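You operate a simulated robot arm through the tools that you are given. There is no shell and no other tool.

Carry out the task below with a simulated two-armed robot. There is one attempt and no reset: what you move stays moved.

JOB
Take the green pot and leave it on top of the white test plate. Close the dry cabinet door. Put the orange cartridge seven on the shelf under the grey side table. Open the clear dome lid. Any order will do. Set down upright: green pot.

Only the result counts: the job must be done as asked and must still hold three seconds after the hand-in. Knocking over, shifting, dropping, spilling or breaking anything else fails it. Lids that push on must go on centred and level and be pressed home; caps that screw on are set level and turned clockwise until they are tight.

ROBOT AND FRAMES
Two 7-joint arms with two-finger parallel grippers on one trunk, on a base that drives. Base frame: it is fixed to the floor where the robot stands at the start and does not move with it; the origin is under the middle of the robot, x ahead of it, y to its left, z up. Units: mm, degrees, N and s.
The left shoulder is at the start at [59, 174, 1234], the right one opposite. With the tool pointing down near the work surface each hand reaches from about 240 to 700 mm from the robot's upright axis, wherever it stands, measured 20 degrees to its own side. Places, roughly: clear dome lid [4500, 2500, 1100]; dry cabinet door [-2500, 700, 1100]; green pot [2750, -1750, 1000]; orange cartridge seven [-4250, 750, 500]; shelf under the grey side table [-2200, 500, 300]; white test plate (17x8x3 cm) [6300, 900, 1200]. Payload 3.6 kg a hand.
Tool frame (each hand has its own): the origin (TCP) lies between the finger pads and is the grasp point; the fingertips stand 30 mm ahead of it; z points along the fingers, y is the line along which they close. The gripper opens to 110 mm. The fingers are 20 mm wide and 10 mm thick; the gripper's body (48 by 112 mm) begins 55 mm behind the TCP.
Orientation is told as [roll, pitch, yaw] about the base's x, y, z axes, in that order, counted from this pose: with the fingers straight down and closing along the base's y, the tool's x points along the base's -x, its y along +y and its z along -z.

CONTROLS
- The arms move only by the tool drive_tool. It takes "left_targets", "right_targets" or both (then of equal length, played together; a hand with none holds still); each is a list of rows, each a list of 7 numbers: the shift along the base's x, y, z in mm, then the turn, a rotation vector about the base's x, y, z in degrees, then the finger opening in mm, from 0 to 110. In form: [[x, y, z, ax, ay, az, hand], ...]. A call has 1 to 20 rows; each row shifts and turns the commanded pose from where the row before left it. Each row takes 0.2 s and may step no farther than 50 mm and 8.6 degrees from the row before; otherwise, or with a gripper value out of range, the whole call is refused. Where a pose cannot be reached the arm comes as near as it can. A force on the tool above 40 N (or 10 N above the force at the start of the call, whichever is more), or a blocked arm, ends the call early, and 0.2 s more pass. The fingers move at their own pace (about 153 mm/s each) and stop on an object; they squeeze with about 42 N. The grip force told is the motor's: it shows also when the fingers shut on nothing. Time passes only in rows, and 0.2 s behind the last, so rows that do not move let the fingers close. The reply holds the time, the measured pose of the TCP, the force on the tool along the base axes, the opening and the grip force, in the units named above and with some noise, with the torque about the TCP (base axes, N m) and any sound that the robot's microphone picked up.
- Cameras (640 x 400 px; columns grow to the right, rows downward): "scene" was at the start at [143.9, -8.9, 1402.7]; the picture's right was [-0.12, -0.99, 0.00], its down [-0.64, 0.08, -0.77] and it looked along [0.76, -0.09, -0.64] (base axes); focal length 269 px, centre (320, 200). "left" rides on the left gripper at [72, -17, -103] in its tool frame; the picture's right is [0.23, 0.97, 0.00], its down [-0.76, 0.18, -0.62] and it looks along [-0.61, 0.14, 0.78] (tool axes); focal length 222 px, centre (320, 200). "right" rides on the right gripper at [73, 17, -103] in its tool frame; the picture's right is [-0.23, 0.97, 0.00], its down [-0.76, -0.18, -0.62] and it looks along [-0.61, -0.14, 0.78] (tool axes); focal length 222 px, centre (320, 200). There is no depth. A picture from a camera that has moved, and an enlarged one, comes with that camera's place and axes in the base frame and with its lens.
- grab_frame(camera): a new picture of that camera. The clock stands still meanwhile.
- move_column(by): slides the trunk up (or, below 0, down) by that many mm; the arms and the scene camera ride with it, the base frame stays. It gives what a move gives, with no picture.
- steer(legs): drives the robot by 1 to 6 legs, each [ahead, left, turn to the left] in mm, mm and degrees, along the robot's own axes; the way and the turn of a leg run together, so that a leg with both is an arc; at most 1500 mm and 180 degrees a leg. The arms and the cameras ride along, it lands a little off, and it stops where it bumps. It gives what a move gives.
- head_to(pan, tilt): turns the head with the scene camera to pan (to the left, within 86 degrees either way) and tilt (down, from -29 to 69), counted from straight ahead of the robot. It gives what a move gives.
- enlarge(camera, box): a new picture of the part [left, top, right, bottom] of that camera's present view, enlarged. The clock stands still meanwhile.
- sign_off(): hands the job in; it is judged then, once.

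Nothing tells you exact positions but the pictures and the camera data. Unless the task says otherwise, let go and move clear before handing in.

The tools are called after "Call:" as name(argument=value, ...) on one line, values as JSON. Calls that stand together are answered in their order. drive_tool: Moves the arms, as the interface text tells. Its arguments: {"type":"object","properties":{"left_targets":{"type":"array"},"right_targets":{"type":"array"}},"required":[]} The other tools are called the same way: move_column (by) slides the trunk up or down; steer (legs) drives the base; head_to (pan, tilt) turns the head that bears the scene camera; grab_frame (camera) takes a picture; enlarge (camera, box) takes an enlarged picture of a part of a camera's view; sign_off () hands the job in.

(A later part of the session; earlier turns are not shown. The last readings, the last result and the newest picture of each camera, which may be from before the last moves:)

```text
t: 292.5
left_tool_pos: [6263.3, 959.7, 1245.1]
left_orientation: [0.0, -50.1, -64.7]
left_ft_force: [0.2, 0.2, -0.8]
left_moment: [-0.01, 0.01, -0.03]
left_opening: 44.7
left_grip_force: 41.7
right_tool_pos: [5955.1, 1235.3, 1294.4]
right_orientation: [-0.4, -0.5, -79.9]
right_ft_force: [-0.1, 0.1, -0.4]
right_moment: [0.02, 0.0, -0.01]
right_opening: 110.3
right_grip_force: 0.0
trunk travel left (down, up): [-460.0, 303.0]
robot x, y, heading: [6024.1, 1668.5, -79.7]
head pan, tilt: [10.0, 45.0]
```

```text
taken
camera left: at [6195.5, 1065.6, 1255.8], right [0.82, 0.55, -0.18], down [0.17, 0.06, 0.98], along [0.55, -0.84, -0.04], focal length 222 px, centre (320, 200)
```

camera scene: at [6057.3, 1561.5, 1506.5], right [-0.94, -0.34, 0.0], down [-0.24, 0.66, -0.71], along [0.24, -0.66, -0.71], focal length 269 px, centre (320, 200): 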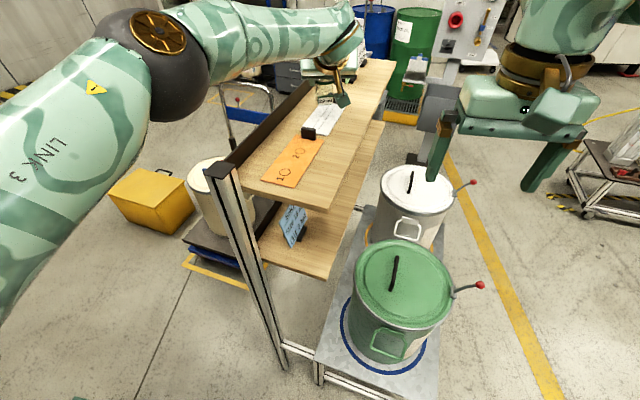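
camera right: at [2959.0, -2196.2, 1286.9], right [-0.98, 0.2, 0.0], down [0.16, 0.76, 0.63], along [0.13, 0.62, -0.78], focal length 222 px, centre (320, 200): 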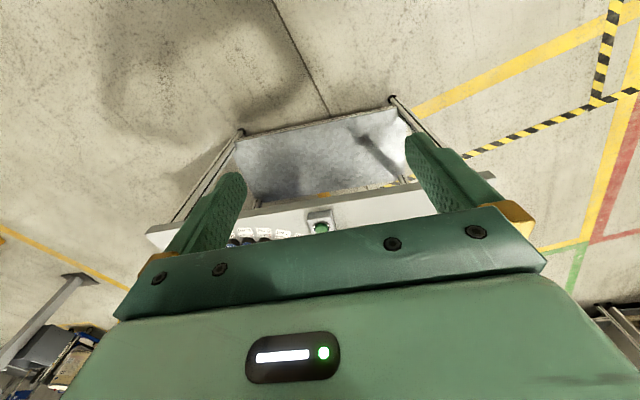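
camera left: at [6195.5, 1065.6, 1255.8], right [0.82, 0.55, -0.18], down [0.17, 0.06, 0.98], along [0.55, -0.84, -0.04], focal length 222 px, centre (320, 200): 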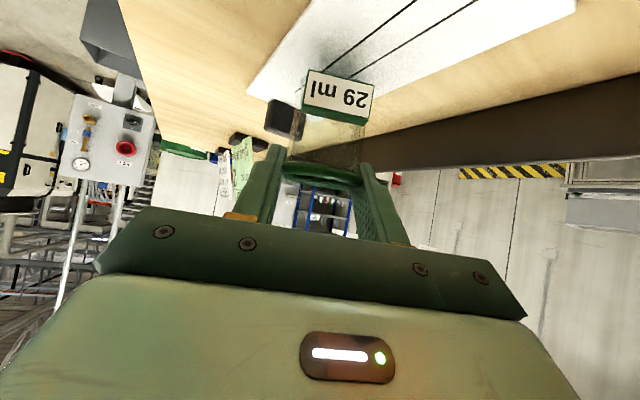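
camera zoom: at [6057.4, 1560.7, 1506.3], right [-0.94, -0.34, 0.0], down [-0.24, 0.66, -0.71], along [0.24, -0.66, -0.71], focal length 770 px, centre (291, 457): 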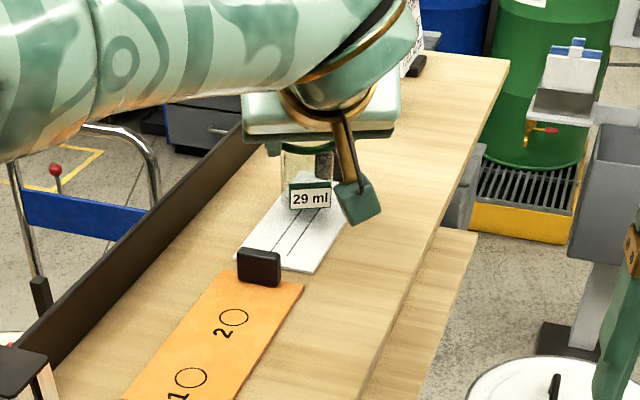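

The pot is right above the plate, between the clips. Continuing down in 3–4 mm steps.

Call:
drive_tool(left_targets=[[0, 0, -4, 0, 0, 0, 35], [0, 0, -4, 0, 0, 0, 35]])

Call:
drive_tool(left_targets=[[0, 0, -3, 0, 0, 0, 35]])

Call:
drive_tool(left_targets=[[0, 0, -3, 0, 0, 0, 35]])

Call:
enlarge(camera="scene", box=[260, 40, 400, 180])

```text
t: 293.1
left_tool_pos: [6263.5, 962.5, 1237.1]
left_orientation: [-0.1, -49.9, -64.8]
left_ft_force: [0.2, -0.7, -0.3]
left_moment: [-0.01, 0.0, -0.03]
left_opening: 44.4
left_grip_force: 42.5
right_tool_pos: [5954.8, 1236.5, 1294.1]
right_orientation: [-0.4, -0.4, -79.8]
right_ft_force: [-1.3, -1.0, -0.1]
right_moment: [-0.01, 0.01, 0.0]
right_opening: 110.1
right_grip_force: 0.0
trunk travel left (down, up): [-460.0, 303.0]
robot x, y, heading: [6022.8, 1667.9, -79.7]
head pan, tilt: [10.0, 45.0]
```

```text
t: 293.5
left_tool_pos: [6263.0, 961.7, 1236.3]
left_orientation: [-0.2, -50.1, -64.7]
left_ft_force: [-1.0, -1.0, 4.5]
left_moment: [-0.04, 0.01, 0.0]
left_opening: 44.7
left_grip_force: 42.2
right_tool_pos: [5954.9, 1235.4, 1293.4]
right_orientation: [-0.3, -0.5, -79.9]
right_ft_force: [1.3, -0.3, -0.7]
right_moment: [0.01, 0.02, -0.02]
right_opening: 109.9
right_grip_force: 0.1
trunk travel left (down, up): [-460.0, 303.0]
robot x, y, heading: [6024.7, 1665.2, -79.7]
head pan, tilt: [10.0, 45.0]
```

```text
t: 293.9
left_tool_pos: [6262.3, 961.9, 1237.1]
left_orientation: [-0.2, -50.4, -64.8]
left_ft_force: [-1.4, -4.7, 17.4]
left_moment: [-0.18, 0.05, -0.01]
left_opening: 44.6
left_grip_force: 42.0
right_tool_pos: [5954.0, 1237.8, 1294.5]
right_orientation: [-0.3, -0.5, -80.0]
right_ft_force: [-0.3, 1.0, -0.7]
right_moment: [-0.02, 0.0, 0.01]
right_opening: 110.0
right_grip_force: 0.1
trunk travel left (down, up): [-460.0, 303.0]
robot x, y, heading: [6016.7, 1662.3, -79.8]
head pan, tilt: [10.0, 45.0]
```

```text
2.86 times, centred on (330, 110) of scene
camera zoom: at [6056.1, 1562.6, 1506.8], right [-0.94, -0.34, 0.0], down [-0.24, 0.66, -0.71], along [0.24, -0.66, -0.71], focal length 770 px, centre (291, 457)
```

zoom: 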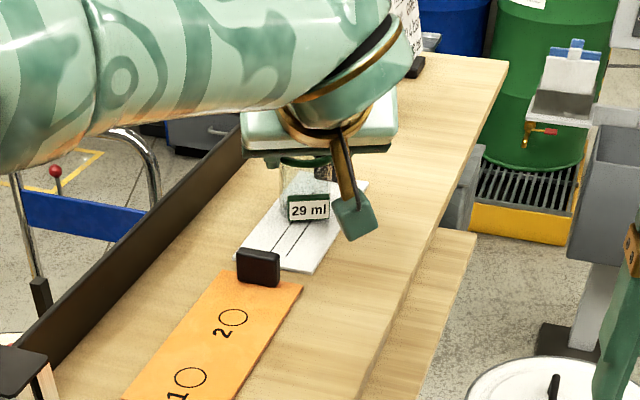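

Contact (≈17 N). I'll relieve the pressure and open the fingers gradually.

Call:
drive_tool(left_targets=[[0, 0, 3, 0, 0, 0, 35], [0, 0, 1, 0, 0, 0, 35]])

Call:
drive_tool(left_targets=[[0, 0, 0, 0, 0, 0, 46], [0, 0, 0, 0, 0, 0, 50], [0, 0, 0, 0, 0, 0, 56], [0, 0, 0, 0, 0, 0, 66], [0, 0, 0, 0, 0, 0, 80], [0, 0, 0, 0, 0, 0, 90]])

Call:
enlarge(camera="scene", box=[260, 40, 400, 180])

Call:
grab_frame(camera="left")

```text
t: 294.5
left_tool_pos: [6263.3, 962.6, 1235.5]
left_orientation: [-0.1, -50.0, -64.7]
left_ft_force: [-2.9, -5.6, 15.0]
left_moment: [-0.39, 0.02, -0.05]
left_opening: 44.5
left_grip_force: 42.2
right_tool_pos: [5953.9, 1236.4, 1294.9]
right_orientation: [-0.4, -0.5, -79.9]
right_ft_force: [-0.1, 0.0, 0.2]
right_moment: [-0.03, 0.02, 0.03]
right_opening: 110.1
right_grip_force: 0.0
trunk travel left (down, up): [-460.0, 303.0]
robot x, y, heading: [6022.1, 1665.0, -80.0]
head pan, tilt: [10.0, 45.0]
```

```text
t: 295.9
left_tool_pos: [6263.5, 961.1, 1234.7]
left_orientation: [-0.1, -49.9, -64.7]
left_ft_force: [0.0, 0.1, 0.1]
left_moment: [-0.02, 0.0, -0.01]
left_opening: 89.8
left_grip_force: 0.1
right_tool_pos: [5955.0, 1235.6, 1293.3]
right_orientation: [-0.3, -0.5, -79.9]
right_ft_force: [0.5, -0.2, 0.7]
right_moment: [0.0, 0.0, 0.0]
right_opening: 110.1
right_grip_force: 0.1
trunk travel left (down, up): [-460.0, 303.0]
robot x, y, heading: [6024.2, 1668.4, -79.7]
head pan, tilt: [10.0, 45.0]
```

```text
2.86 times, centred on (330, 110) of scene
camera zoom: at [6057.3, 1561.0, 1506.4], right [-0.94, -0.34, 0.0], down [-0.24, 0.66, -0.71], along [0.24, -0.66, -0.71], focal length 770 px, centre (291, 457)
```

zoom: 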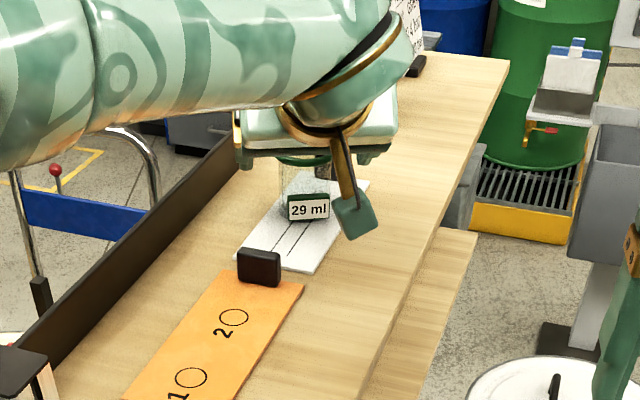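

```text
taken
camera left: at [6196.2, 1067.1, 1245.6], right [0.82, 0.55, -0.18], down [0.17, 0.06, 0.98], along [0.55, -0.83, -0.04], focal length 222 px, centre (320, 200)
```

left: 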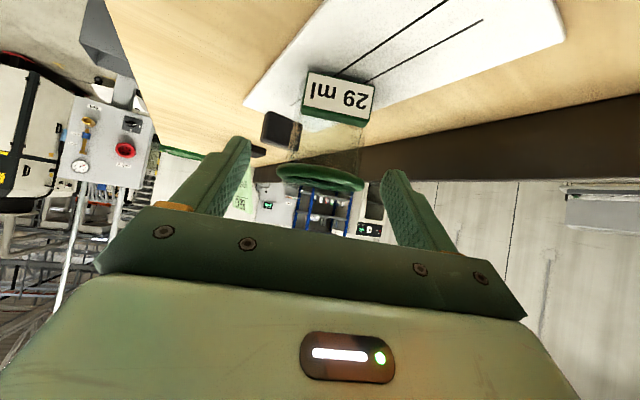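

The pot stands upright on the plate, released. I'll retreat back along the tool axis.

Call:
drive_tool(left_targets=[[-6.5, 13.9, 12.9, 0, 0, 0, 90], [-6.5, 13.9, 12.9, 0, 0, 0, 90], [-6.5, 13.9, 12.9, 0, 0, 0, 90], [-10, 22, 25, 0, 0, 0, 90], [-10, 22, 25, 0, 0, 0, 90], [-10, 22, 25, 0, 0, 0, 90], [-10, 22, 25, 0, 0, 0, 90]])

Call:
enlarge(camera="scene", box=[260, 40, 400, 180])

Call:
grab_frame(camera="left")

```text
t: 297.5
left_tool_pos: [6201.9, 1092.4, 1377.2]
left_orientation: [-0.2, -50.0, -64.6]
left_ft_force: [-0.3, -0.1, 0.4]
left_moment: [0.01, -0.03, -0.04]
left_opening: 90.1
left_grip_force: 0.1
right_tool_pos: [5954.5, 1237.8, 1294.1]
right_orientation: [-0.4, -0.5, -79.8]
right_ft_force: [0.4, -0.2, 0.6]
right_moment: [-0.01, 0.02, -0.02]
right_opening: 110.1
right_grip_force: 0.1
trunk travel left (down, up): [-460.0, 303.0]
robot x, y, heading: [6023.2, 1665.9, -80.0]
head pan, tilt: [10.0, 45.0]
```

```text
2.86 times, centred on (330, 110) of scene
camera zoom: at [6057.0, 1562.6, 1506.5], right [-0.94, -0.34, 0.0], down [-0.24, 0.66, -0.71], along [0.24, -0.66, -0.71], focal length 770 px, centre (291, 457)
```

zoom: 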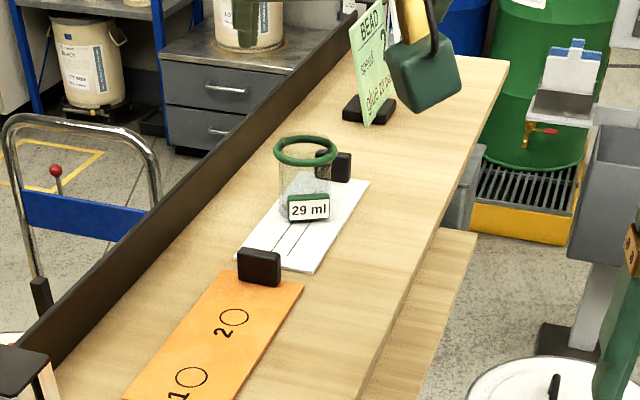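

```text
taken
camera left: at [6134.3, 1198.4, 1387.4], right [0.82, 0.55, -0.18], down [0.17, 0.07, 0.98], along [0.55, -0.83, -0.04], focal length 222 px, centre (320, 200)
```

left: 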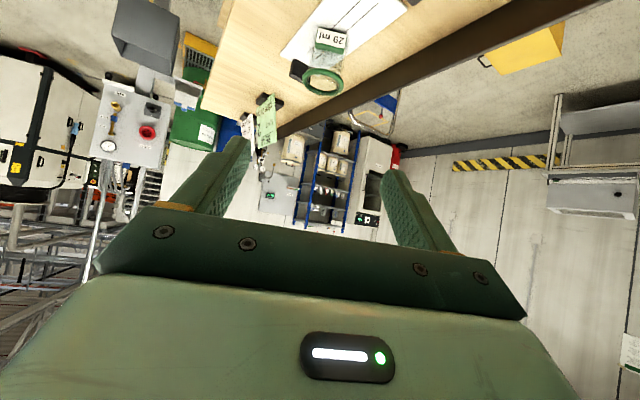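

The pot stands on the plate. I'll zoom in to verify that its base is fully supported.

Call:
enlarge(camera="scene", box=[335, 75, 405, 145])

Call:
enlarge(camera="scene", box=[300, 70, 370, 140])

Call:
enlarge(camera="left", box=[270, 0, 410, 110])

```text
5.71 times, centred on (370, 110) of scene
camera zoom: at [6057.0, 1562.6, 1506.5], right [-0.94, -0.34, 0.0], down [-0.24, 0.66, -0.71], along [0.24, -0.66, -0.71], focal length 1539 px, centre (34, 714)
```

zoom: 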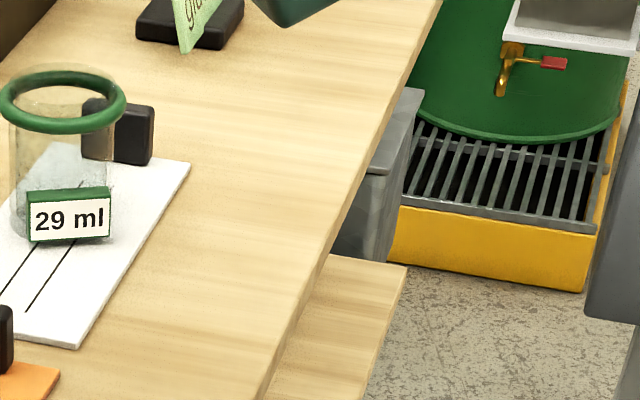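

```text
5.71 times, centred on (335, 105) of scene
camera zoom: at [6057.0, 1562.6, 1506.5], right [-0.94, -0.34, 0.0], down [-0.24, 0.66, -0.71], along [0.24, -0.66, -0.71], focal length 1539 px, centre (234, 743)
```

zoom: 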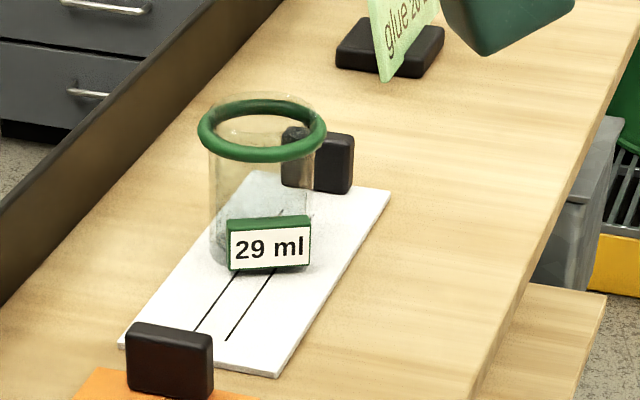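

```text
3.64 times, centred on (340, 55) of left
camera zoom: at [6134.3, 1198.4, 1387.4], right [0.82, 0.55, -0.18], down [0.17, 0.07, 0.98], along [0.55, -0.83, -0.04], focal length 808 px, centre (247, 727)
```

zoom: 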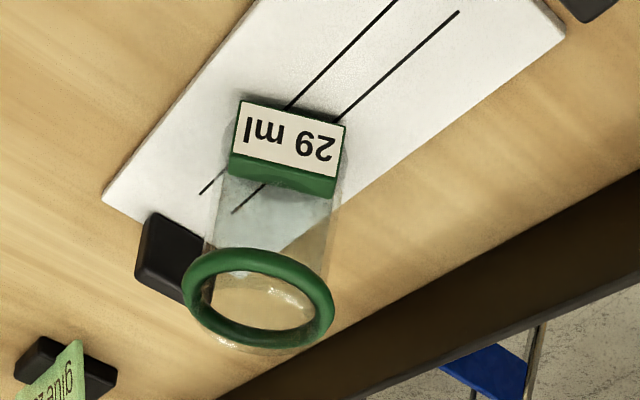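

The pot's base rests fully on the plate, upright. Last job: the clear dome lid near (4500, 2500). I'll move out of the gap along -x and turn to face the filling bench.

Call:
steer(legs=[[-244, -1379, 0], [0, 0, 170]])

Call:
head_to(pan=0, tilt=30)

Call:
grab_frame(camera="scene")

```text
t: 311.3
left_tool_pos: [4576.0, 2259.6, 1377.3]
left_orientation: [-0.1, -49.9, 101.5]
left_ft_force: [-0.2, -0.2, 0.1]
left_moment: [-0.01, 0.01, 0.0]
left_opening: 90.1
left_grip_force: 0.1
right_tool_pos: [4781.5, 2059.7, 1294.7]
right_orientation: [-0.4, -0.4, 86.2]
right_ft_force: [0.7, 0.4, 0.0]
right_moment: [-0.01, 0.02, -0.02]
right_opening: 110.1
right_grip_force: 0.2
trunk travel left (down, up): [-460.0, 303.0]
robot x, y, heading: [4609.9, 1659.5, 86.0]
head pan, tilt: [10.0, 45.0]
```

```text
t: 312.1
left_tool_pos: [4575.7, 2259.8, 1376.2]
left_orientation: [-0.1, -49.9, 101.4]
left_ft_force: [0.7, -0.3, -0.4]
left_moment: [0.02, 0.01, 0.02]
left_opening: 90.1
left_grip_force: 0.0
right_tool_pos: [4782.0, 2059.8, 1294.2]
right_orientation: [-0.3, -0.5, 86.2]
right_ft_force: [0.2, -0.4, 1.3]
right_moment: [0.03, 0.01, 0.0]
right_opening: 110.1
right_grip_force: 0.1
trunk travel left (down, up): [-460.0, 303.0]
robot x, y, heading: [4609.2, 1658.0, 86.3]
head pan, tilt: [0.0, 30.0]
```

```text
taken
camera scene: at [4618.2, 1779.9, 1528.9], right [1.0, -0.06, 0.0], down [-0.03, -0.5, -0.87], along [0.06, 0.86, -0.5], focal length 269 px, centre (320, 200)
```

scene: 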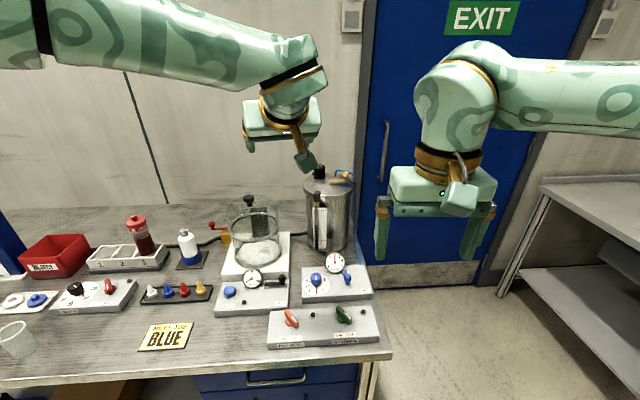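

The dome is in front: a clear chamber on a white base with a black knob on top and gauges. I'll zoom in.

Call:
enlarge(camera="scene", box=[190, 160, 370, 320])

Call:
grab_frame(camera="left")

Call:
grab_frame(camera="right")

```text
2.50 times, centred on (280, 240) of scene
camera zoom: at [4618.2, 1779.9, 1528.9], right [1.0, -0.06, 0.0], down [-0.03, -0.5, -0.87], along [0.06, 0.86, -0.5], focal length 674 px, centre (420, 100)
```

zoom: 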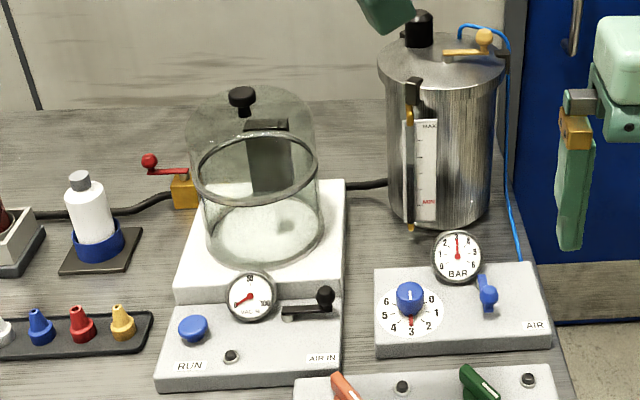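

```text
taken
camera left: at [4618.7, 2138.3, 1386.6], right [-0.93, -0.33, -0.18], down [-0.18, -0.02, 0.98], along [-0.33, 0.94, -0.04], focal length 222 px, centre (320, 200)
```

left: 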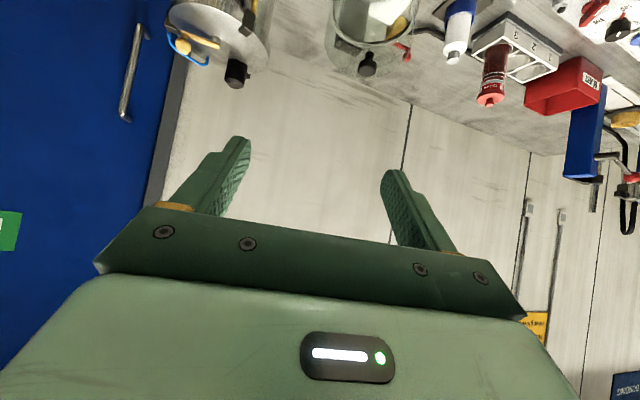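

```text
taken
camera right: at [4759.4, 1987.6, 1397.0], right [-0.96, 0.29, 0.0], down [0.22, 0.74, 0.63], along [0.19, 0.6, -0.78], focal length 222 px, centre (320, 200)
```

right: 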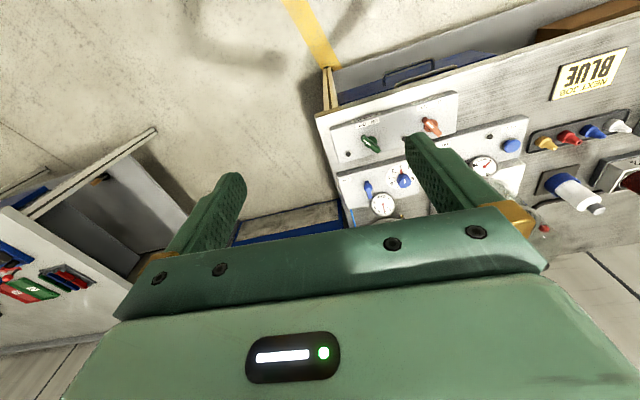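

The dome sits on a chamber with a vacuum gauge and an "AIR IN" valve; it seems hinged at the back with a black knob on top. I'll look closer at the gauge and hinge.

Call:
enlarge(camera="scene", box=[250, 245, 330, 315])

Call:
enlarge(camera="scene", box=[215, 180, 305, 270])

Call:
enlarge(camera="left", box=[300, 0, 440, 110])

```text
5.71 times, centred on (290, 280) of scene
camera zoom: at [4618.2, 1779.9, 1528.9], right [1.0, -0.06, 0.0], down [-0.03, -0.5, -0.87], along [0.06, 0.86, -0.5], focal length 1539 px, centre (491, -257)
```

zoom: 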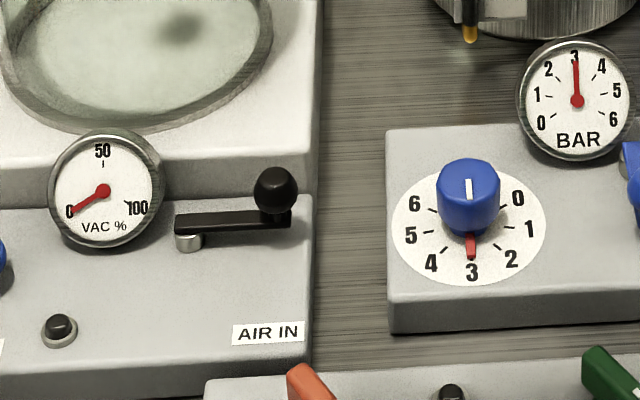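

```text
4.44 times, centred on (260, 225) of scene
camera zoom: at [4618.2, 1779.9, 1528.9], right [1.0, -0.06, 0.0], down [-0.03, -0.5, -0.87], along [0.06, 0.86, -0.5], focal length 1197 px, centre (587, 89)
```

zoom: 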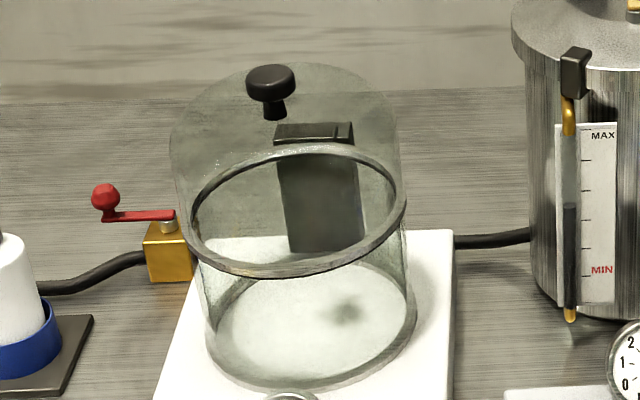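

```text
3.64 times, centred on (370, 55) of left
camera zoom: at [4618.7, 2138.3, 1386.6], right [-0.93, -0.33, -0.18], down [-0.18, -0.02, 0.98], along [-0.33, 0.94, -0.04], focal length 808 px, centre (138, 727)
```

zoom: 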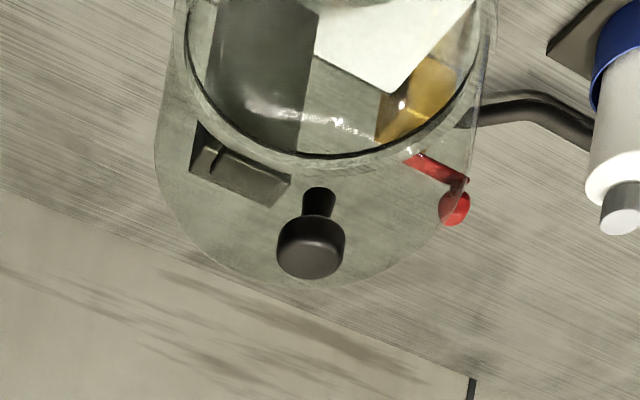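

The gauge shows 0 % vacuum, so the lid is free. I place the knob at about (4470, 2437, 1162), the lid's ring at z≈1056, and the hinge bracket behind at about y≈2520, z≈1065. I'll move in close, facing the bench squarely, and line up the left hand.

Call:
steer(legs=[[62, 73, 3.8]])

Call:
drive_tool(left_targets=[[0, 0, 0, 0, 0, -7.6, 90], [0, 0, 0, 0, 0, -7.6, 90]])

Call:
head_to(pan=0, tilt=40)

Call:
grab_frame(camera="scene")

Call:
grab_frame(camera="left")

```text
t: 313.2
left_tool_pos: [4466.2, 2320.1, 1374.8]
left_orientation: [-0.2, -49.8, 105.1]
left_ft_force: [-0.8, 0.5, 0.0]
left_moment: [-0.03, -0.03, -0.02]
left_opening: 90.2
left_grip_force: 0.0
right_tool_pos: [4686.5, 2133.4, 1296.1]
right_orientation: [-0.4, -0.4, 89.8]
right_ft_force: [-0.2, 0.8, -0.3]
right_moment: [0.0, -0.03, 0.0]
right_opening: 110.0
right_grip_force: 0.1
trunk travel left (down, up): [-460.0, 303.0]
robot x, y, heading: [4540.5, 1722.4, 89.9]
head pan, tilt: [0.0, 30.0]
```

```text
t: 313.8
left_tool_pos: [4465.9, 2320.3, 1375.6]
left_orientation: [-0.2, -49.9, 89.9]
left_ft_force: [-0.4, 0.8, -0.1]
left_moment: [0.0, -0.02, 0.04]
left_opening: 89.9
left_grip_force: 0.1
right_tool_pos: [4685.1, 2132.3, 1295.3]
right_orientation: [-0.4, -0.4, 89.9]
right_ft_force: [0.0, 0.2, -0.1]
right_moment: [-0.02, -0.02, 0.03]
right_opening: 110.0
right_grip_force: 0.1
trunk travel left (down, up): [-460.0, 303.0]
robot x, y, heading: [4544.2, 1719.8, 90.0]
head pan, tilt: [0.0, 30.0]
```

```text
t: 314.5
left_tool_pos: [4469.0, 2318.8, 1376.9]
left_orientation: [0.0, -50.0, 90.0]
left_ft_force: [0.3, 0.0, 0.0]
left_moment: [0.0, -0.01, -0.02]
left_opening: 90.0
left_grip_force: 0.0
right_tool_pos: [4686.2, 2132.7, 1294.0]
right_orientation: [-0.3, -0.5, 89.8]
right_ft_force: [0.3, -0.1, 0.0]
right_moment: [-0.02, 0.03, -0.02]
right_opening: 110.4
right_grip_force: 0.1
trunk travel left (down, up): [-460.0, 303.0]
robot x, y, heading: [4538.9, 1722.4, 89.9]
head pan, tilt: [0.0, 40.0]
```

```text
taken
camera scene: at [4541.1, 1837.9, 1513.7], right [1.0, 0.0, 0.0], down [0.0, -0.64, -0.77], along [0.0, 0.77, -0.64], focal length 269 px, centre (320, 200)
```

scene: 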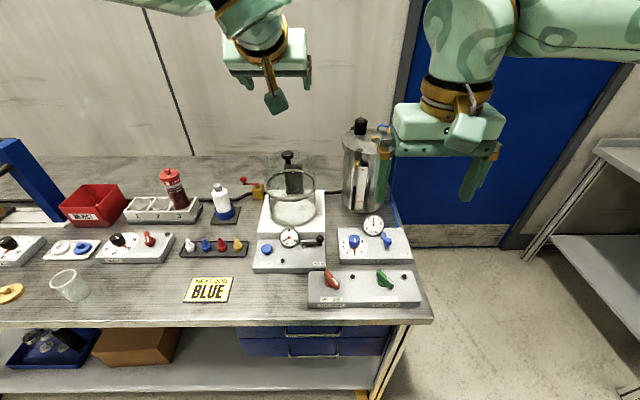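

```text
taken
camera left: at [4486.1, 2192.3, 1386.7], right [-0.97, -0.14, -0.18], down [-0.18, 0.01, 0.98], along [-0.14, 0.99, -0.04], focal length 222 px, centre (320, 200)
```

left: 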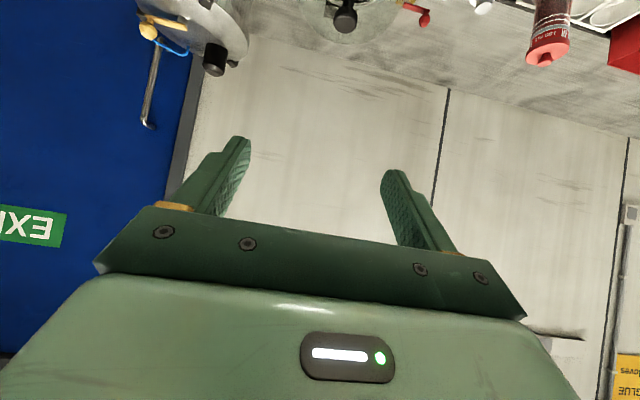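

I'll lower the trunk 150 mm to bring the hand to knob height, then check with the wrist camera.

Call:
move_column(by=-150)

Call:
grab_frame(camera="left")

Call:
enlarge(camera="scene", box=[240, 100, 420, 260])

```text
t: 316.3
left_tool_pos: [4468.3, 2318.1, 1227.8]
left_orientation: [-0.1, -50.0, 89.9]
left_ft_force: [0.3, -0.4, -1.1]
left_moment: [-0.01, 0.03, 0.01]
left_opening: 90.2
left_grip_force: 0.1
right_tool_pos: [4685.0, 2132.9, 1144.9]
right_orientation: [-0.4, -0.5, 89.8]
right_ft_force: [1.4, -0.2, 0.1]
right_moment: [0.01, 0.0, 0.0]
right_opening: 109.8
right_grip_force: 0.0
trunk travel left (down, up): [-310.0, 453.0]
robot x, y, heading: [4543.6, 1718.0, 89.9]
head pan, tilt: [0.0, 40.0]
```

```text
taken
camera left: at [4486.0, 2191.8, 1237.2], right [-0.97, -0.14, -0.18], down [-0.18, 0.01, 0.98], along [-0.14, 0.99, -0.04], focal length 222 px, centre (320, 200)
```

left: 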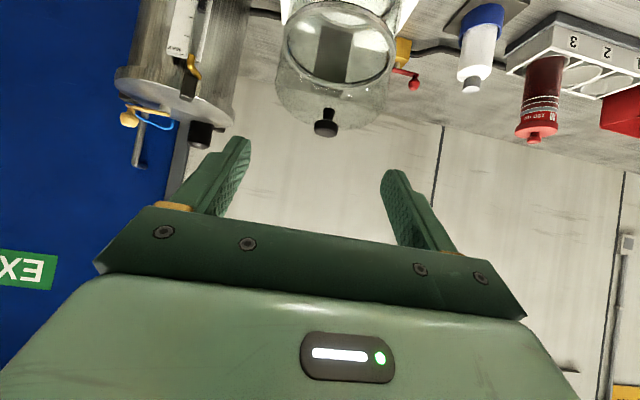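

```text
2.50 times, centred on (330, 180) of scene
camera zoom: at [4540.7, 1882.1, 1362.1], right [1.0, 0.0, 0.0], down [0.0, -0.64, -0.77], along [0.0, 0.77, -0.64], focal length 674 px, centre (295, 250)
```

zoom: 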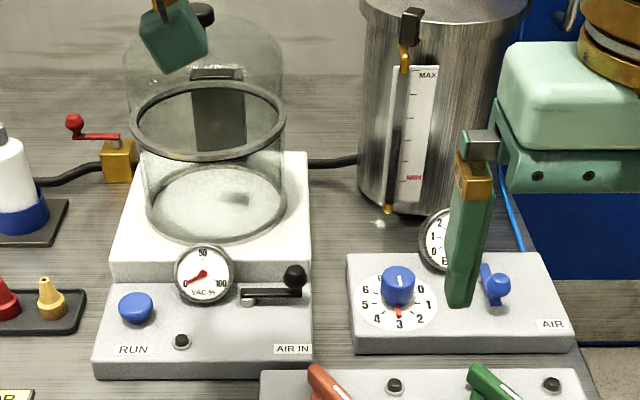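

I'll refine the knob position with an enlarged wrist view.

Call:
enlarge(camera="left", box=[250, 0, 420, 150])

```text
2.67 times, centred on (335, 75) of left
camera zoom: at [4486.0, 2191.8, 1237.2], right [-0.97, -0.14, -0.18], down [-0.18, 0.01, 0.98], along [-0.14, 0.99, -0.04], focal length 592 px, centre (280, 533)
```

zoom: 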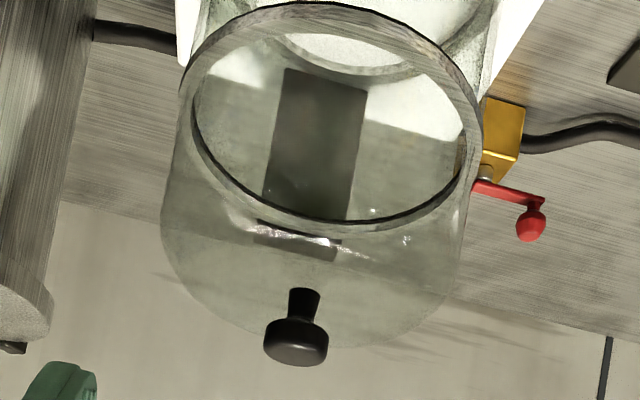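

Combining all views, the knob is at about (4456, 2475, 1137), ring z≈1036 (Ø≈155), hinge near y≈2565, z≈1046. I'll drive 45 mm closer and then approach along the tool axis.

Call:
steer(legs=[[45, 0, 0]])

Call:
drive_tool(left_targets=[[-4, 19, -16, 0, 0, 0, 60], [-4, 19, -16, 0, 0, 0, 60], [-3, 19, -16, 0, 0, 0, 60]])

Call:
grab_frame(camera="left")

Call:
grab_frame(camera="scene")

```text
t: 317.2
left_tool_pos: [4467.8, 2363.8, 1224.7]
left_orientation: [-0.1, -49.9, 90.0]
left_ft_force: [-0.4, 0.9, -0.9]
left_moment: [-0.02, -0.01, 0.03]
left_opening: 90.0
left_grip_force: 0.1
right_tool_pos: [4685.6, 2178.7, 1142.6]
right_orientation: [-0.4, -0.5, 89.8]
right_ft_force: [0.5, 0.2, -0.9]
right_moment: [-0.07, 0.03, -0.04]
right_opening: 110.2
right_grip_force: 0.0
trunk travel left (down, up): [-310.0, 453.0]
robot x, y, heading: [4539.3, 1764.5, 90.2]
head pan, tilt: [0.0, 40.0]
```

```text
t: 318.0
left_tool_pos: [4454.3, 2421.3, 1178.1]
left_orientation: [-0.1, -49.9, 89.9]
left_ft_force: [-0.3, -0.4, -0.1]
left_moment: [0.02, 0.03, -0.05]
left_opening: 60.2
left_grip_force: 0.1
right_tool_pos: [4685.9, 2175.4, 1143.5]
right_orientation: [-0.5, -0.4, 89.9]
right_ft_force: [1.0, 0.4, -0.2]
right_moment: [0.0, 0.0, -0.01]
right_opening: 109.9
right_grip_force: 0.1
trunk travel left (down, up): [-310.0, 453.0]
robot x, y, heading: [4539.5, 1762.8, 89.8]
head pan, tilt: [0.0, 40.0]
```

```text
taken
camera left: at [4472.0, 2294.1, 1187.7], right [-0.97, -0.14, -0.18], down [-0.18, 0.01, 0.98], along [-0.14, 0.99, -0.04], focal length 222 px, centre (320, 200)
```

left: 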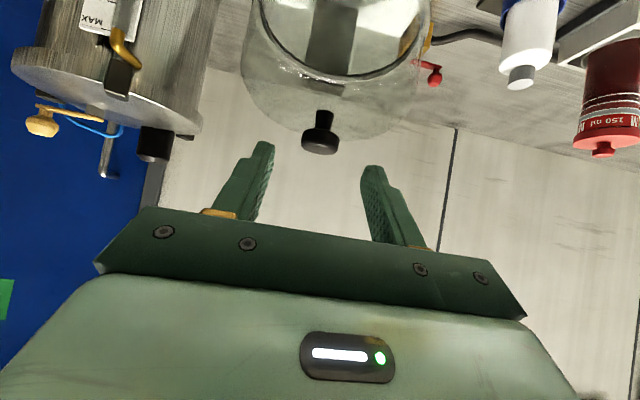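

```text
taken
camera scene: at [4540.6, 1926.6, 1361.9], right [1.0, 0.0, 0.0], down [0.0, -0.64, -0.77], along [0.0, 0.77, -0.64], focal length 269 px, centre (320, 200)
```

scene: 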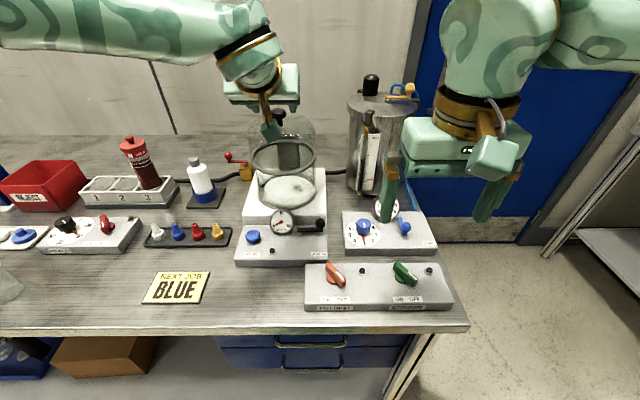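

Alignment is right on axis with the knob ~67 mm ahead. Advancing 57 mm.

Call:
drive_tool(left_targets=[[0.5, 15, -12.5, 0, 0, 0, 60], [0.5, 15, -12.5, 0, 0, 0, 60], [0.5, 13.5, -11.5, 0, 0, 0, 60]])

Call:
enlarge(camera="left", box=[180, 60, 460, 260])

```text
t: 318.8
left_tool_pos: [4457.0, 2465.1, 1142.1]
left_orientation: [-0.1, -49.9, 89.8]
left_ft_force: [-0.4, -0.4, -0.8]
left_moment: [0.01, 0.01, -0.02]
left_opening: 59.8
left_grip_force: 0.1
right_tool_pos: [4687.2, 2176.5, 1144.0]
right_orientation: [-0.4, -0.4, 89.8]
right_ft_force: [0.0, -0.2, 0.4]
right_moment: [0.01, 0.02, 0.03]
right_opening: 110.3
right_grip_force: 0.0
trunk travel left (down, up): [-310.0, 453.0]
robot x, y, heading: [4542.5, 1766.2, 90.0]
head pan, tilt: [0.0, 40.0]
```

```text
2.00 times, centred on (320, 160) of left
camera zoom: at [4475.4, 2337.6, 1152.2], right [-0.97, -0.14, -0.18], down [-0.18, 0.01, 0.98], along [-0.14, 0.99, -0.04], focal length 444 px, centre (320, 280)
```

zoom: 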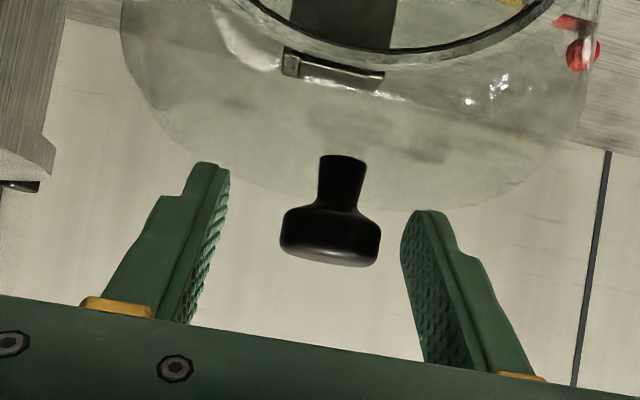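

The knob sits between the fingers, ~3 mm to one side. I'll correct and close.

Call:
drive_tool(left_targets=[[-2.5, 0, 0, 0, 0, 0, 50], [0, 0, 0, 0, 0, 0, 30], [0, 0, 0, 0, 0, 0, 15], [0, 0, 0, 0, 0, 0, 15]])

Call:
enlarge(camera="left", box=[180, 60, 460, 260])

```text
t: 319.8
left_tool_pos: [4455.3, 2462.7, 1141.8]
left_orientation: [-0.2, -49.9, 89.9]
left_ft_force: [-6.7, -1.4, 0.2]
left_moment: [0.02, 0.16, 0.14]
left_opening: 31.2
left_grip_force: 45.4
right_tool_pos: [4684.2, 2176.4, 1144.1]
right_orientation: [-0.4, -0.5, 89.9]
right_ft_force: [0.0, -0.1, 0.0]
right_moment: [0.01, 0.04, 0.0]
right_opening: 110.1
right_grip_force: 0.0
trunk travel left (down, up): [-310.0, 453.0]
robot x, y, heading: [4539.2, 1764.9, 89.9]
head pan, tilt: [0.0, 40.0]
```

```text
2.00 times, centred on (320, 160) of left
camera zoom: at [4471.5, 2336.3, 1152.5], right [-0.97, -0.14, -0.18], down [-0.18, 0.01, 0.98], along [-0.14, 0.99, -0.04], focal length 444 px, centre (320, 280)
```

zoom: 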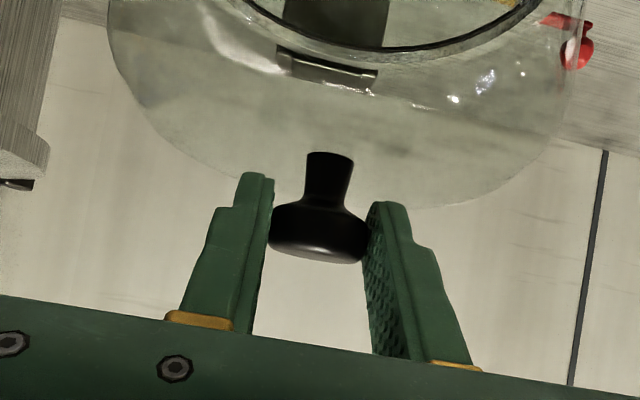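

I'm gripping the knob (31 mm). Now I'll start opening: small arc steps up and back around the hinge, letting the knob pivot between the pads, checking the forces.

Call:
drive_tool(left_targets=[[1.5, 3.2, 3.2, 0, 0, 0, 15], [0, 3.3, 3.0, 0, 0, 0, 15]])

Call:
grab_frame(camera="left")

Call:
enlarge(camera="scene", box=[220, 90, 360, 230])

```text
t: 320.4
left_tool_pos: [4453.6, 2468.0, 1146.1]
left_orientation: [-0.3, -49.8, 90.1]
left_ft_force: [-12.2, -8.3, -5.9]
left_moment: [-1.51, 0.17, 0.29]
left_opening: 31.4
left_grip_force: 45.0
right_tool_pos: [4684.1, 2176.0, 1144.0]
right_orientation: [-0.4, -0.5, 89.9]
right_ft_force: [-0.1, 0.2, 1.0]
right_moment: [-0.01, 0.05, -0.01]
right_opening: 110.0
right_grip_force: 0.1
trunk travel left (down, up): [-310.0, 453.0]
robot x, y, heading: [4538.7, 1765.8, 90.1]
head pan, tilt: [0.0, 40.0]
```

```text
taken
camera left: at [4471.6, 2341.4, 1157.7], right [-0.97, -0.15, -0.18], down [-0.18, 0.02, 0.98], along [-0.14, 0.99, -0.04], focal length 222 px, centre (320, 200)
```

left: 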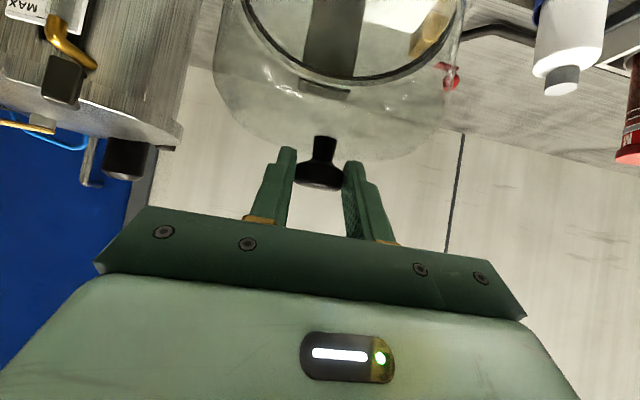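

```text
2.86 times, centred on (290, 160) of scene
camera zoom: at [4538.3, 1925.5, 1361.9], right [1.0, 0.0, 0.0], down [0.0, -0.64, -0.77], along [0.0, 0.77, -0.64], focal length 770 px, centre (406, 314)
```

zoom: 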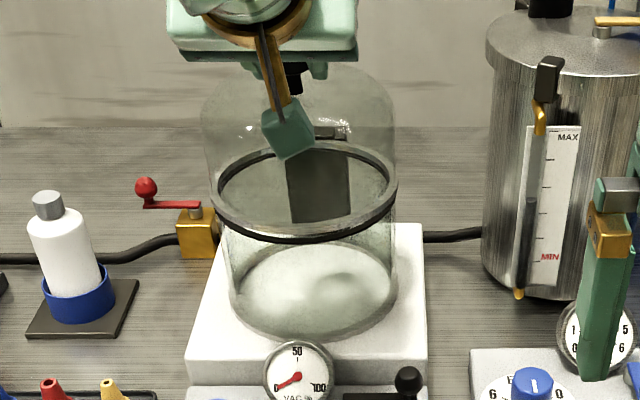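

The lid is starting to lift on its hinge. The x-force says the knob is slightly further to -x; I'll correct that and continue the arc, rotating the tool a little along with the lid.

Call:
drive_tool(left_targets=[[-3, 3.4, 2.8, -1.7, 0, 0, 15], [0, 3.5, 2.8, -1.7, 0, 0, 15], [0, 3.6, 2.6, -1.8, 0, 0, 15], [0, 3.7, 2.6, -1.8, 0, 0, 15]])

Call:
enlarge(camera="scene", box=[220, 90, 360, 230])

```text
t: 321.4
left_tool_pos: [4453.8, 2483.7, 1162.0]
left_orientation: [-0.2, -43.3, 90.0]
left_ft_force: [-6.1, 1.6, 6.3]
left_moment: [1.23, 0.09, 0.37]
left_opening: 31.3
left_grip_force: 44.8
right_tool_pos: [4685.0, 2176.0, 1144.6]
right_orientation: [-0.3, -0.5, 89.8]
right_ft_force: [0.0, -1.0, 0.6]
right_moment: [0.0, -0.01, -0.01]
right_opening: 110.0
right_grip_force: 0.0
trunk travel left (down, up): [-310.0, 453.0]
robot x, y, heading: [4539.6, 1764.7, 89.7]
head pan, tilt: [0.0, 40.0]
```

```text
2.86 times, centred on (290, 160) of scene
camera zoom: at [4539.8, 1925.6, 1362.2], right [1.0, 0.0, 0.0], down [0.0, -0.64, -0.77], along [0.0, 0.77, -0.64], focal length 770 px, centre (406, 314)
```

zoom: 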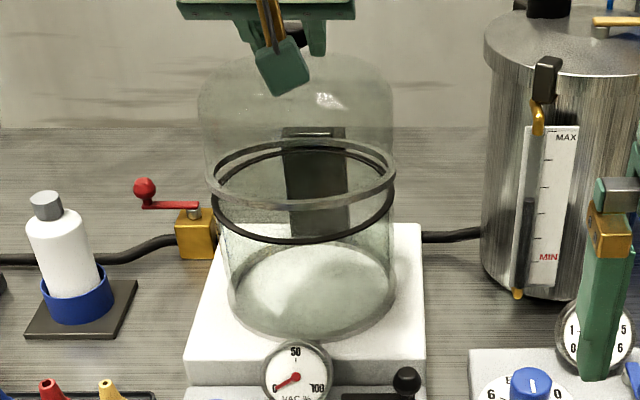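

The lid opens smoothly (≈13° so far). Continuing along the arc.

Call:
drive_tool(left_targets=[[-1, 3.7, 3.0, 0, 0, 0, 15], [0, 3.8, 2.6, 0, 0, 0, 15], [0, 3.9, 2.4, 0, 0, 0, 15], [0, 4.0, 2.1, 0, 0, 0, 15], [0, 4.1, 1.9, 0, 0, 0, 15], [0, 4.1, 1.8, 0, 0, 0, 15]])

Call:
enlarge(camera="scene", box=[220, 90, 360, 230])

Call:
grab_frame(camera="left")

```text
t: 322.8
left_tool_pos: [4453.4, 2505.6, 1173.3]
left_orientation: [-0.2, -43.0, 90.0]
left_ft_force: [-2.8, -12.4, 3.2]
left_moment: [-1.39, 0.04, 0.07]
left_opening: 31.6
left_grip_force: 44.8
right_tool_pos: [4686.6, 2174.5, 1144.4]
right_orientation: [-0.4, -0.5, 89.8]
right_ft_force: [0.4, -0.6, 0.3]
right_moment: [0.0, -0.01, -0.02]
right_opening: 109.9
right_grip_force: 0.1
trunk travel left (down, up): [-310.0, 453.0]
robot x, y, heading: [4543.6, 1762.5, 90.0]
head pan, tilt: [0.0, 40.0]
```

```text
2.86 times, centred on (290, 160) of scene
camera zoom: at [4540.7, 1924.0, 1362.2], right [1.0, 0.0, 0.0], down [0.0, -0.64, -0.77], along [0.0, 0.77, -0.64], focal length 770 px, centre (406, 314)
```

zoom: 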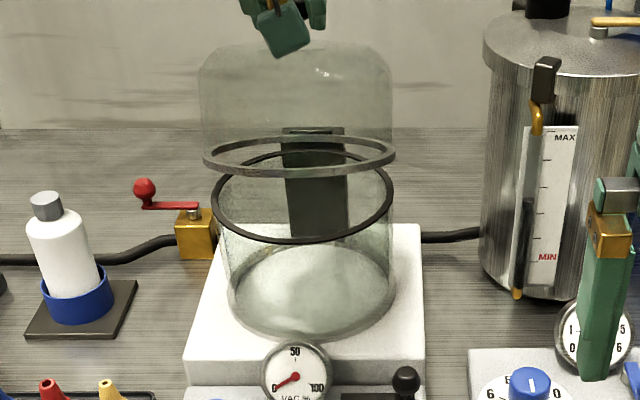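

```text
taken
camera left: at [4471.0, 2381.1, 1199.5], right [-0.97, -0.16, -0.16], down [-0.18, 0.13, 0.97], along [-0.14, 0.98, -0.16], focal length 222 px, centre (320, 200)
```

left: 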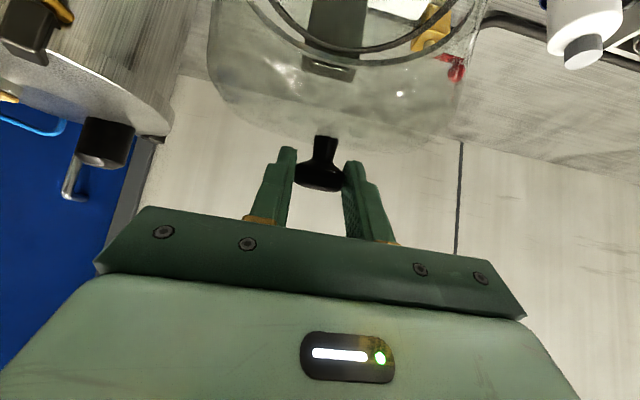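

Now about 25° open. Continuing, pitching the tool forward a bit for reach.

Call:
drive_tool(left_targets=[[0, 4.1, 1.7, 0.8, 0, 0, 15], [0, 4.2, 1.5, 0.8, 0, 0, 15], [0, 4.3, 1.4, 0.8, 0, 0, 15], [0, 4.3, 1.2, 0.8, 0, 0, 15], [0, 4.4, 1.0, 0.8, 0, 0, 15], [0, 4.4, 0.8, 0.8, 0, 0, 15]])

Call:
enlarge(camera="scene", box=[220, 90, 360, 230])

Call:
grab_frame(camera="left")

```text
t: 324.2
left_tool_pos: [4454.1, 2531.5, 1182.0]
left_orientation: [-0.2, -48.0, 89.9]
left_ft_force: [-1.8, -11.6, 9.2]
left_moment: [-1.16, 0.1, 0.2]
left_opening: 31.4
left_grip_force: 44.7
right_tool_pos: [4687.3, 2173.6, 1145.8]
right_orientation: [-0.4, -0.6, 89.8]
right_ft_force: [0.1, 0.2, -0.2]
right_moment: [0.0, 0.01, -0.02]
right_opening: 109.7
right_grip_force: 0.0
trunk travel left (down, up): [-310.0, 453.0]
robot x, y, heading: [4541.0, 1767.0, 90.0]
head pan, tilt: [0.0, 40.0]
```

```text
2.86 times, centred on (290, 160) of scene
camera zoom: at [4540.7, 1923.0, 1362.4], right [1.0, 0.0, 0.0], down [0.0, -0.64, -0.77], along [0.0, 0.77, -0.64], focal length 770 px, centre (406, 314)
```

zoom: 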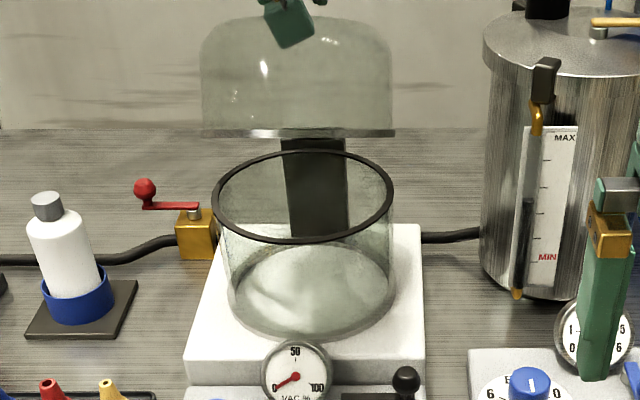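

```text
taken
camera left: at [4470.8, 2405.3, 1197.6], right [-0.97, -0.15, -0.17], down [-0.18, 0.05, 0.98], along [-0.14, 0.99, -0.07], focal length 222 px, centre (320, 200)
```

left: 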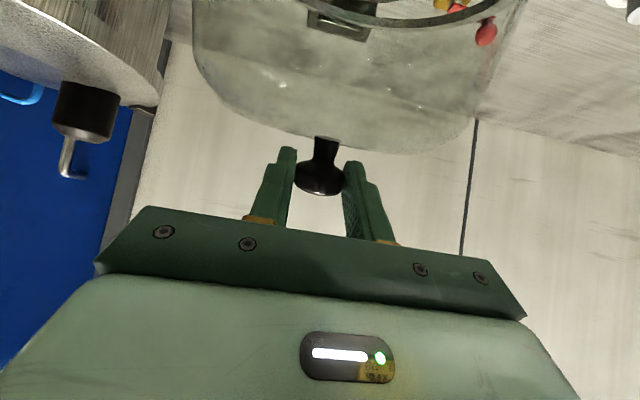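

The lid is ≈25° open; from the motion I infer the hinge is lower, near (y≈2585, z≈995), so the arc is wider. I'll continue along the corrected arc.

Call:
drive_tool(left_targets=[[0, 5, 2.0, 1.2, 0, 0, 15], [0, 5, 1.8, 1.2, 0, 0, 15], [0, 5, 1.4, 1.2, 0, 0, 15], [0, 5, 1.2, 1.2, 0, 0, 15]])

Call:
enlarge(camera="scene", box=[220, 90, 360, 230])

```text
t: 325.2
left_tool_pos: [4452.2, 2551.6, 1185.1]
left_orientation: [-0.2, -52.5, 90.0]
left_ft_force: [-1.9, -9.0, 0.8]
left_moment: [-1.27, 0.08, 0.22]
left_opening: 31.3
left_grip_force: 45.0
right_tool_pos: [4686.4, 2175.6, 1144.3]
right_orientation: [-0.3, -0.5, 89.9]
right_ft_force: [0.7, -0.2, 0.3]
right_moment: [0.01, -0.03, -0.02]
right_opening: 109.8
right_grip_force: 0.1
trunk travel left (down, up): [-310.0, 453.0]
robot x, y, heading: [4540.6, 1766.7, 89.8]
head pan, tilt: [0.0, 40.0]
```

```text
2.86 times, centred on (290, 160) of scene
camera zoom: at [4540.5, 1924.9, 1362.0], right [1.0, 0.0, 0.0], down [0.0, -0.64, -0.77], along [0.0, 0.77, -0.64], focal length 770 px, centre (406, 314)
```

zoom: 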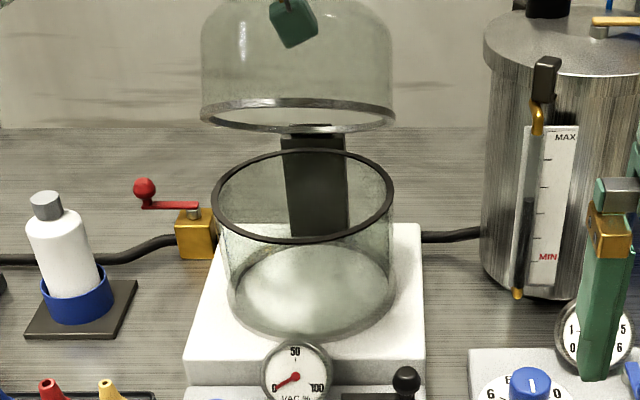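

The lid is now ≈36° open. I'll test whether it would hold itself: back off 2 mm and see whether the closing torque persists.

Call:
drive_tool(left_targets=[[0, -2, -0.3, 0, 0, 0, 15], [0, 0, 0, 0, 0, 0, 15]])

Call:
drive_tool(left_targets=[[0, -2, -0.3, 0, 0, 0, 15], [0, 0, 0, 0, 0, 0, 15]])

Call:
drive_tool(left_targets=[[0, -2, -0.3, 0, 0, 0, 15], [0, 0, 0, 0, 0, 0, 15]])

```text
t: 325.8
left_tool_pos: [4453.3, 2551.5, 1186.7]
left_orientation: [0.3, -52.7, 89.6]
left_ft_force: [-0.1, 3.9, 1.8]
left_moment: [0.95, -0.22, -0.09]
left_opening: 31.4
left_grip_force: 45.5
right_tool_pos: [4686.5, 2177.1, 1143.9]
right_orientation: [-0.4, -0.5, 89.8]
right_ft_force: [0.8, -0.5, 0.3]
right_moment: [0.01, 0.01, -0.03]
right_opening: 110.1
right_grip_force: 0.1
trunk travel left (down, up): [-310.0, 453.0]
robot x, y, heading: [4544.0, 1762.4, 89.9]
head pan, tilt: [0.0, 40.0]
```

```text
t: 326.4
left_tool_pos: [4452.9, 2551.2, 1185.1]
left_orientation: [-0.1, -52.6, 89.8]
left_ft_force: [-1.9, 6.4, 3.9]
left_moment: [1.4, 0.06, -0.04]
left_opening: 31.3
left_grip_force: 44.8
right_tool_pos: [4685.2, 2176.2, 1145.0]
right_orientation: [-0.4, -0.4, 89.9]
right_ft_force: [0.0, 0.1, 0.1]
right_moment: [-0.01, -0.01, 0.0]
right_opening: 110.2
right_grip_force: 0.0
trunk travel left (down, up): [-310.0, 453.0]
robot x, y, heading: [4539.1, 1764.5, 89.7]
head pan, tilt: [0.0, 40.0]
```

```text
t: 327.0
left_tool_pos: [4452.9, 2547.7, 1185.0]
left_orientation: [-0.3, -52.6, 89.9]
left_ft_force: [-0.2, 6.0, 6.1]
left_moment: [1.33, -0.07, 0.04]
left_opening: 31.1
left_grip_force: 45.3
right_tool_pos: [4685.5, 2176.0, 1142.8]
right_orientation: [-0.3, -0.4, 89.9]
right_ft_force: [-0.3, 0.0, -0.3]
right_moment: [0.0, 0.0, -0.01]
right_opening: 110.1
right_grip_force: 0.1
trunk travel left (down, up): [-310.0, 453.0]
robot x, y, heading: [4541.3, 1764.4, 90.0]
head pan, tilt: [0.0, 40.0]
```

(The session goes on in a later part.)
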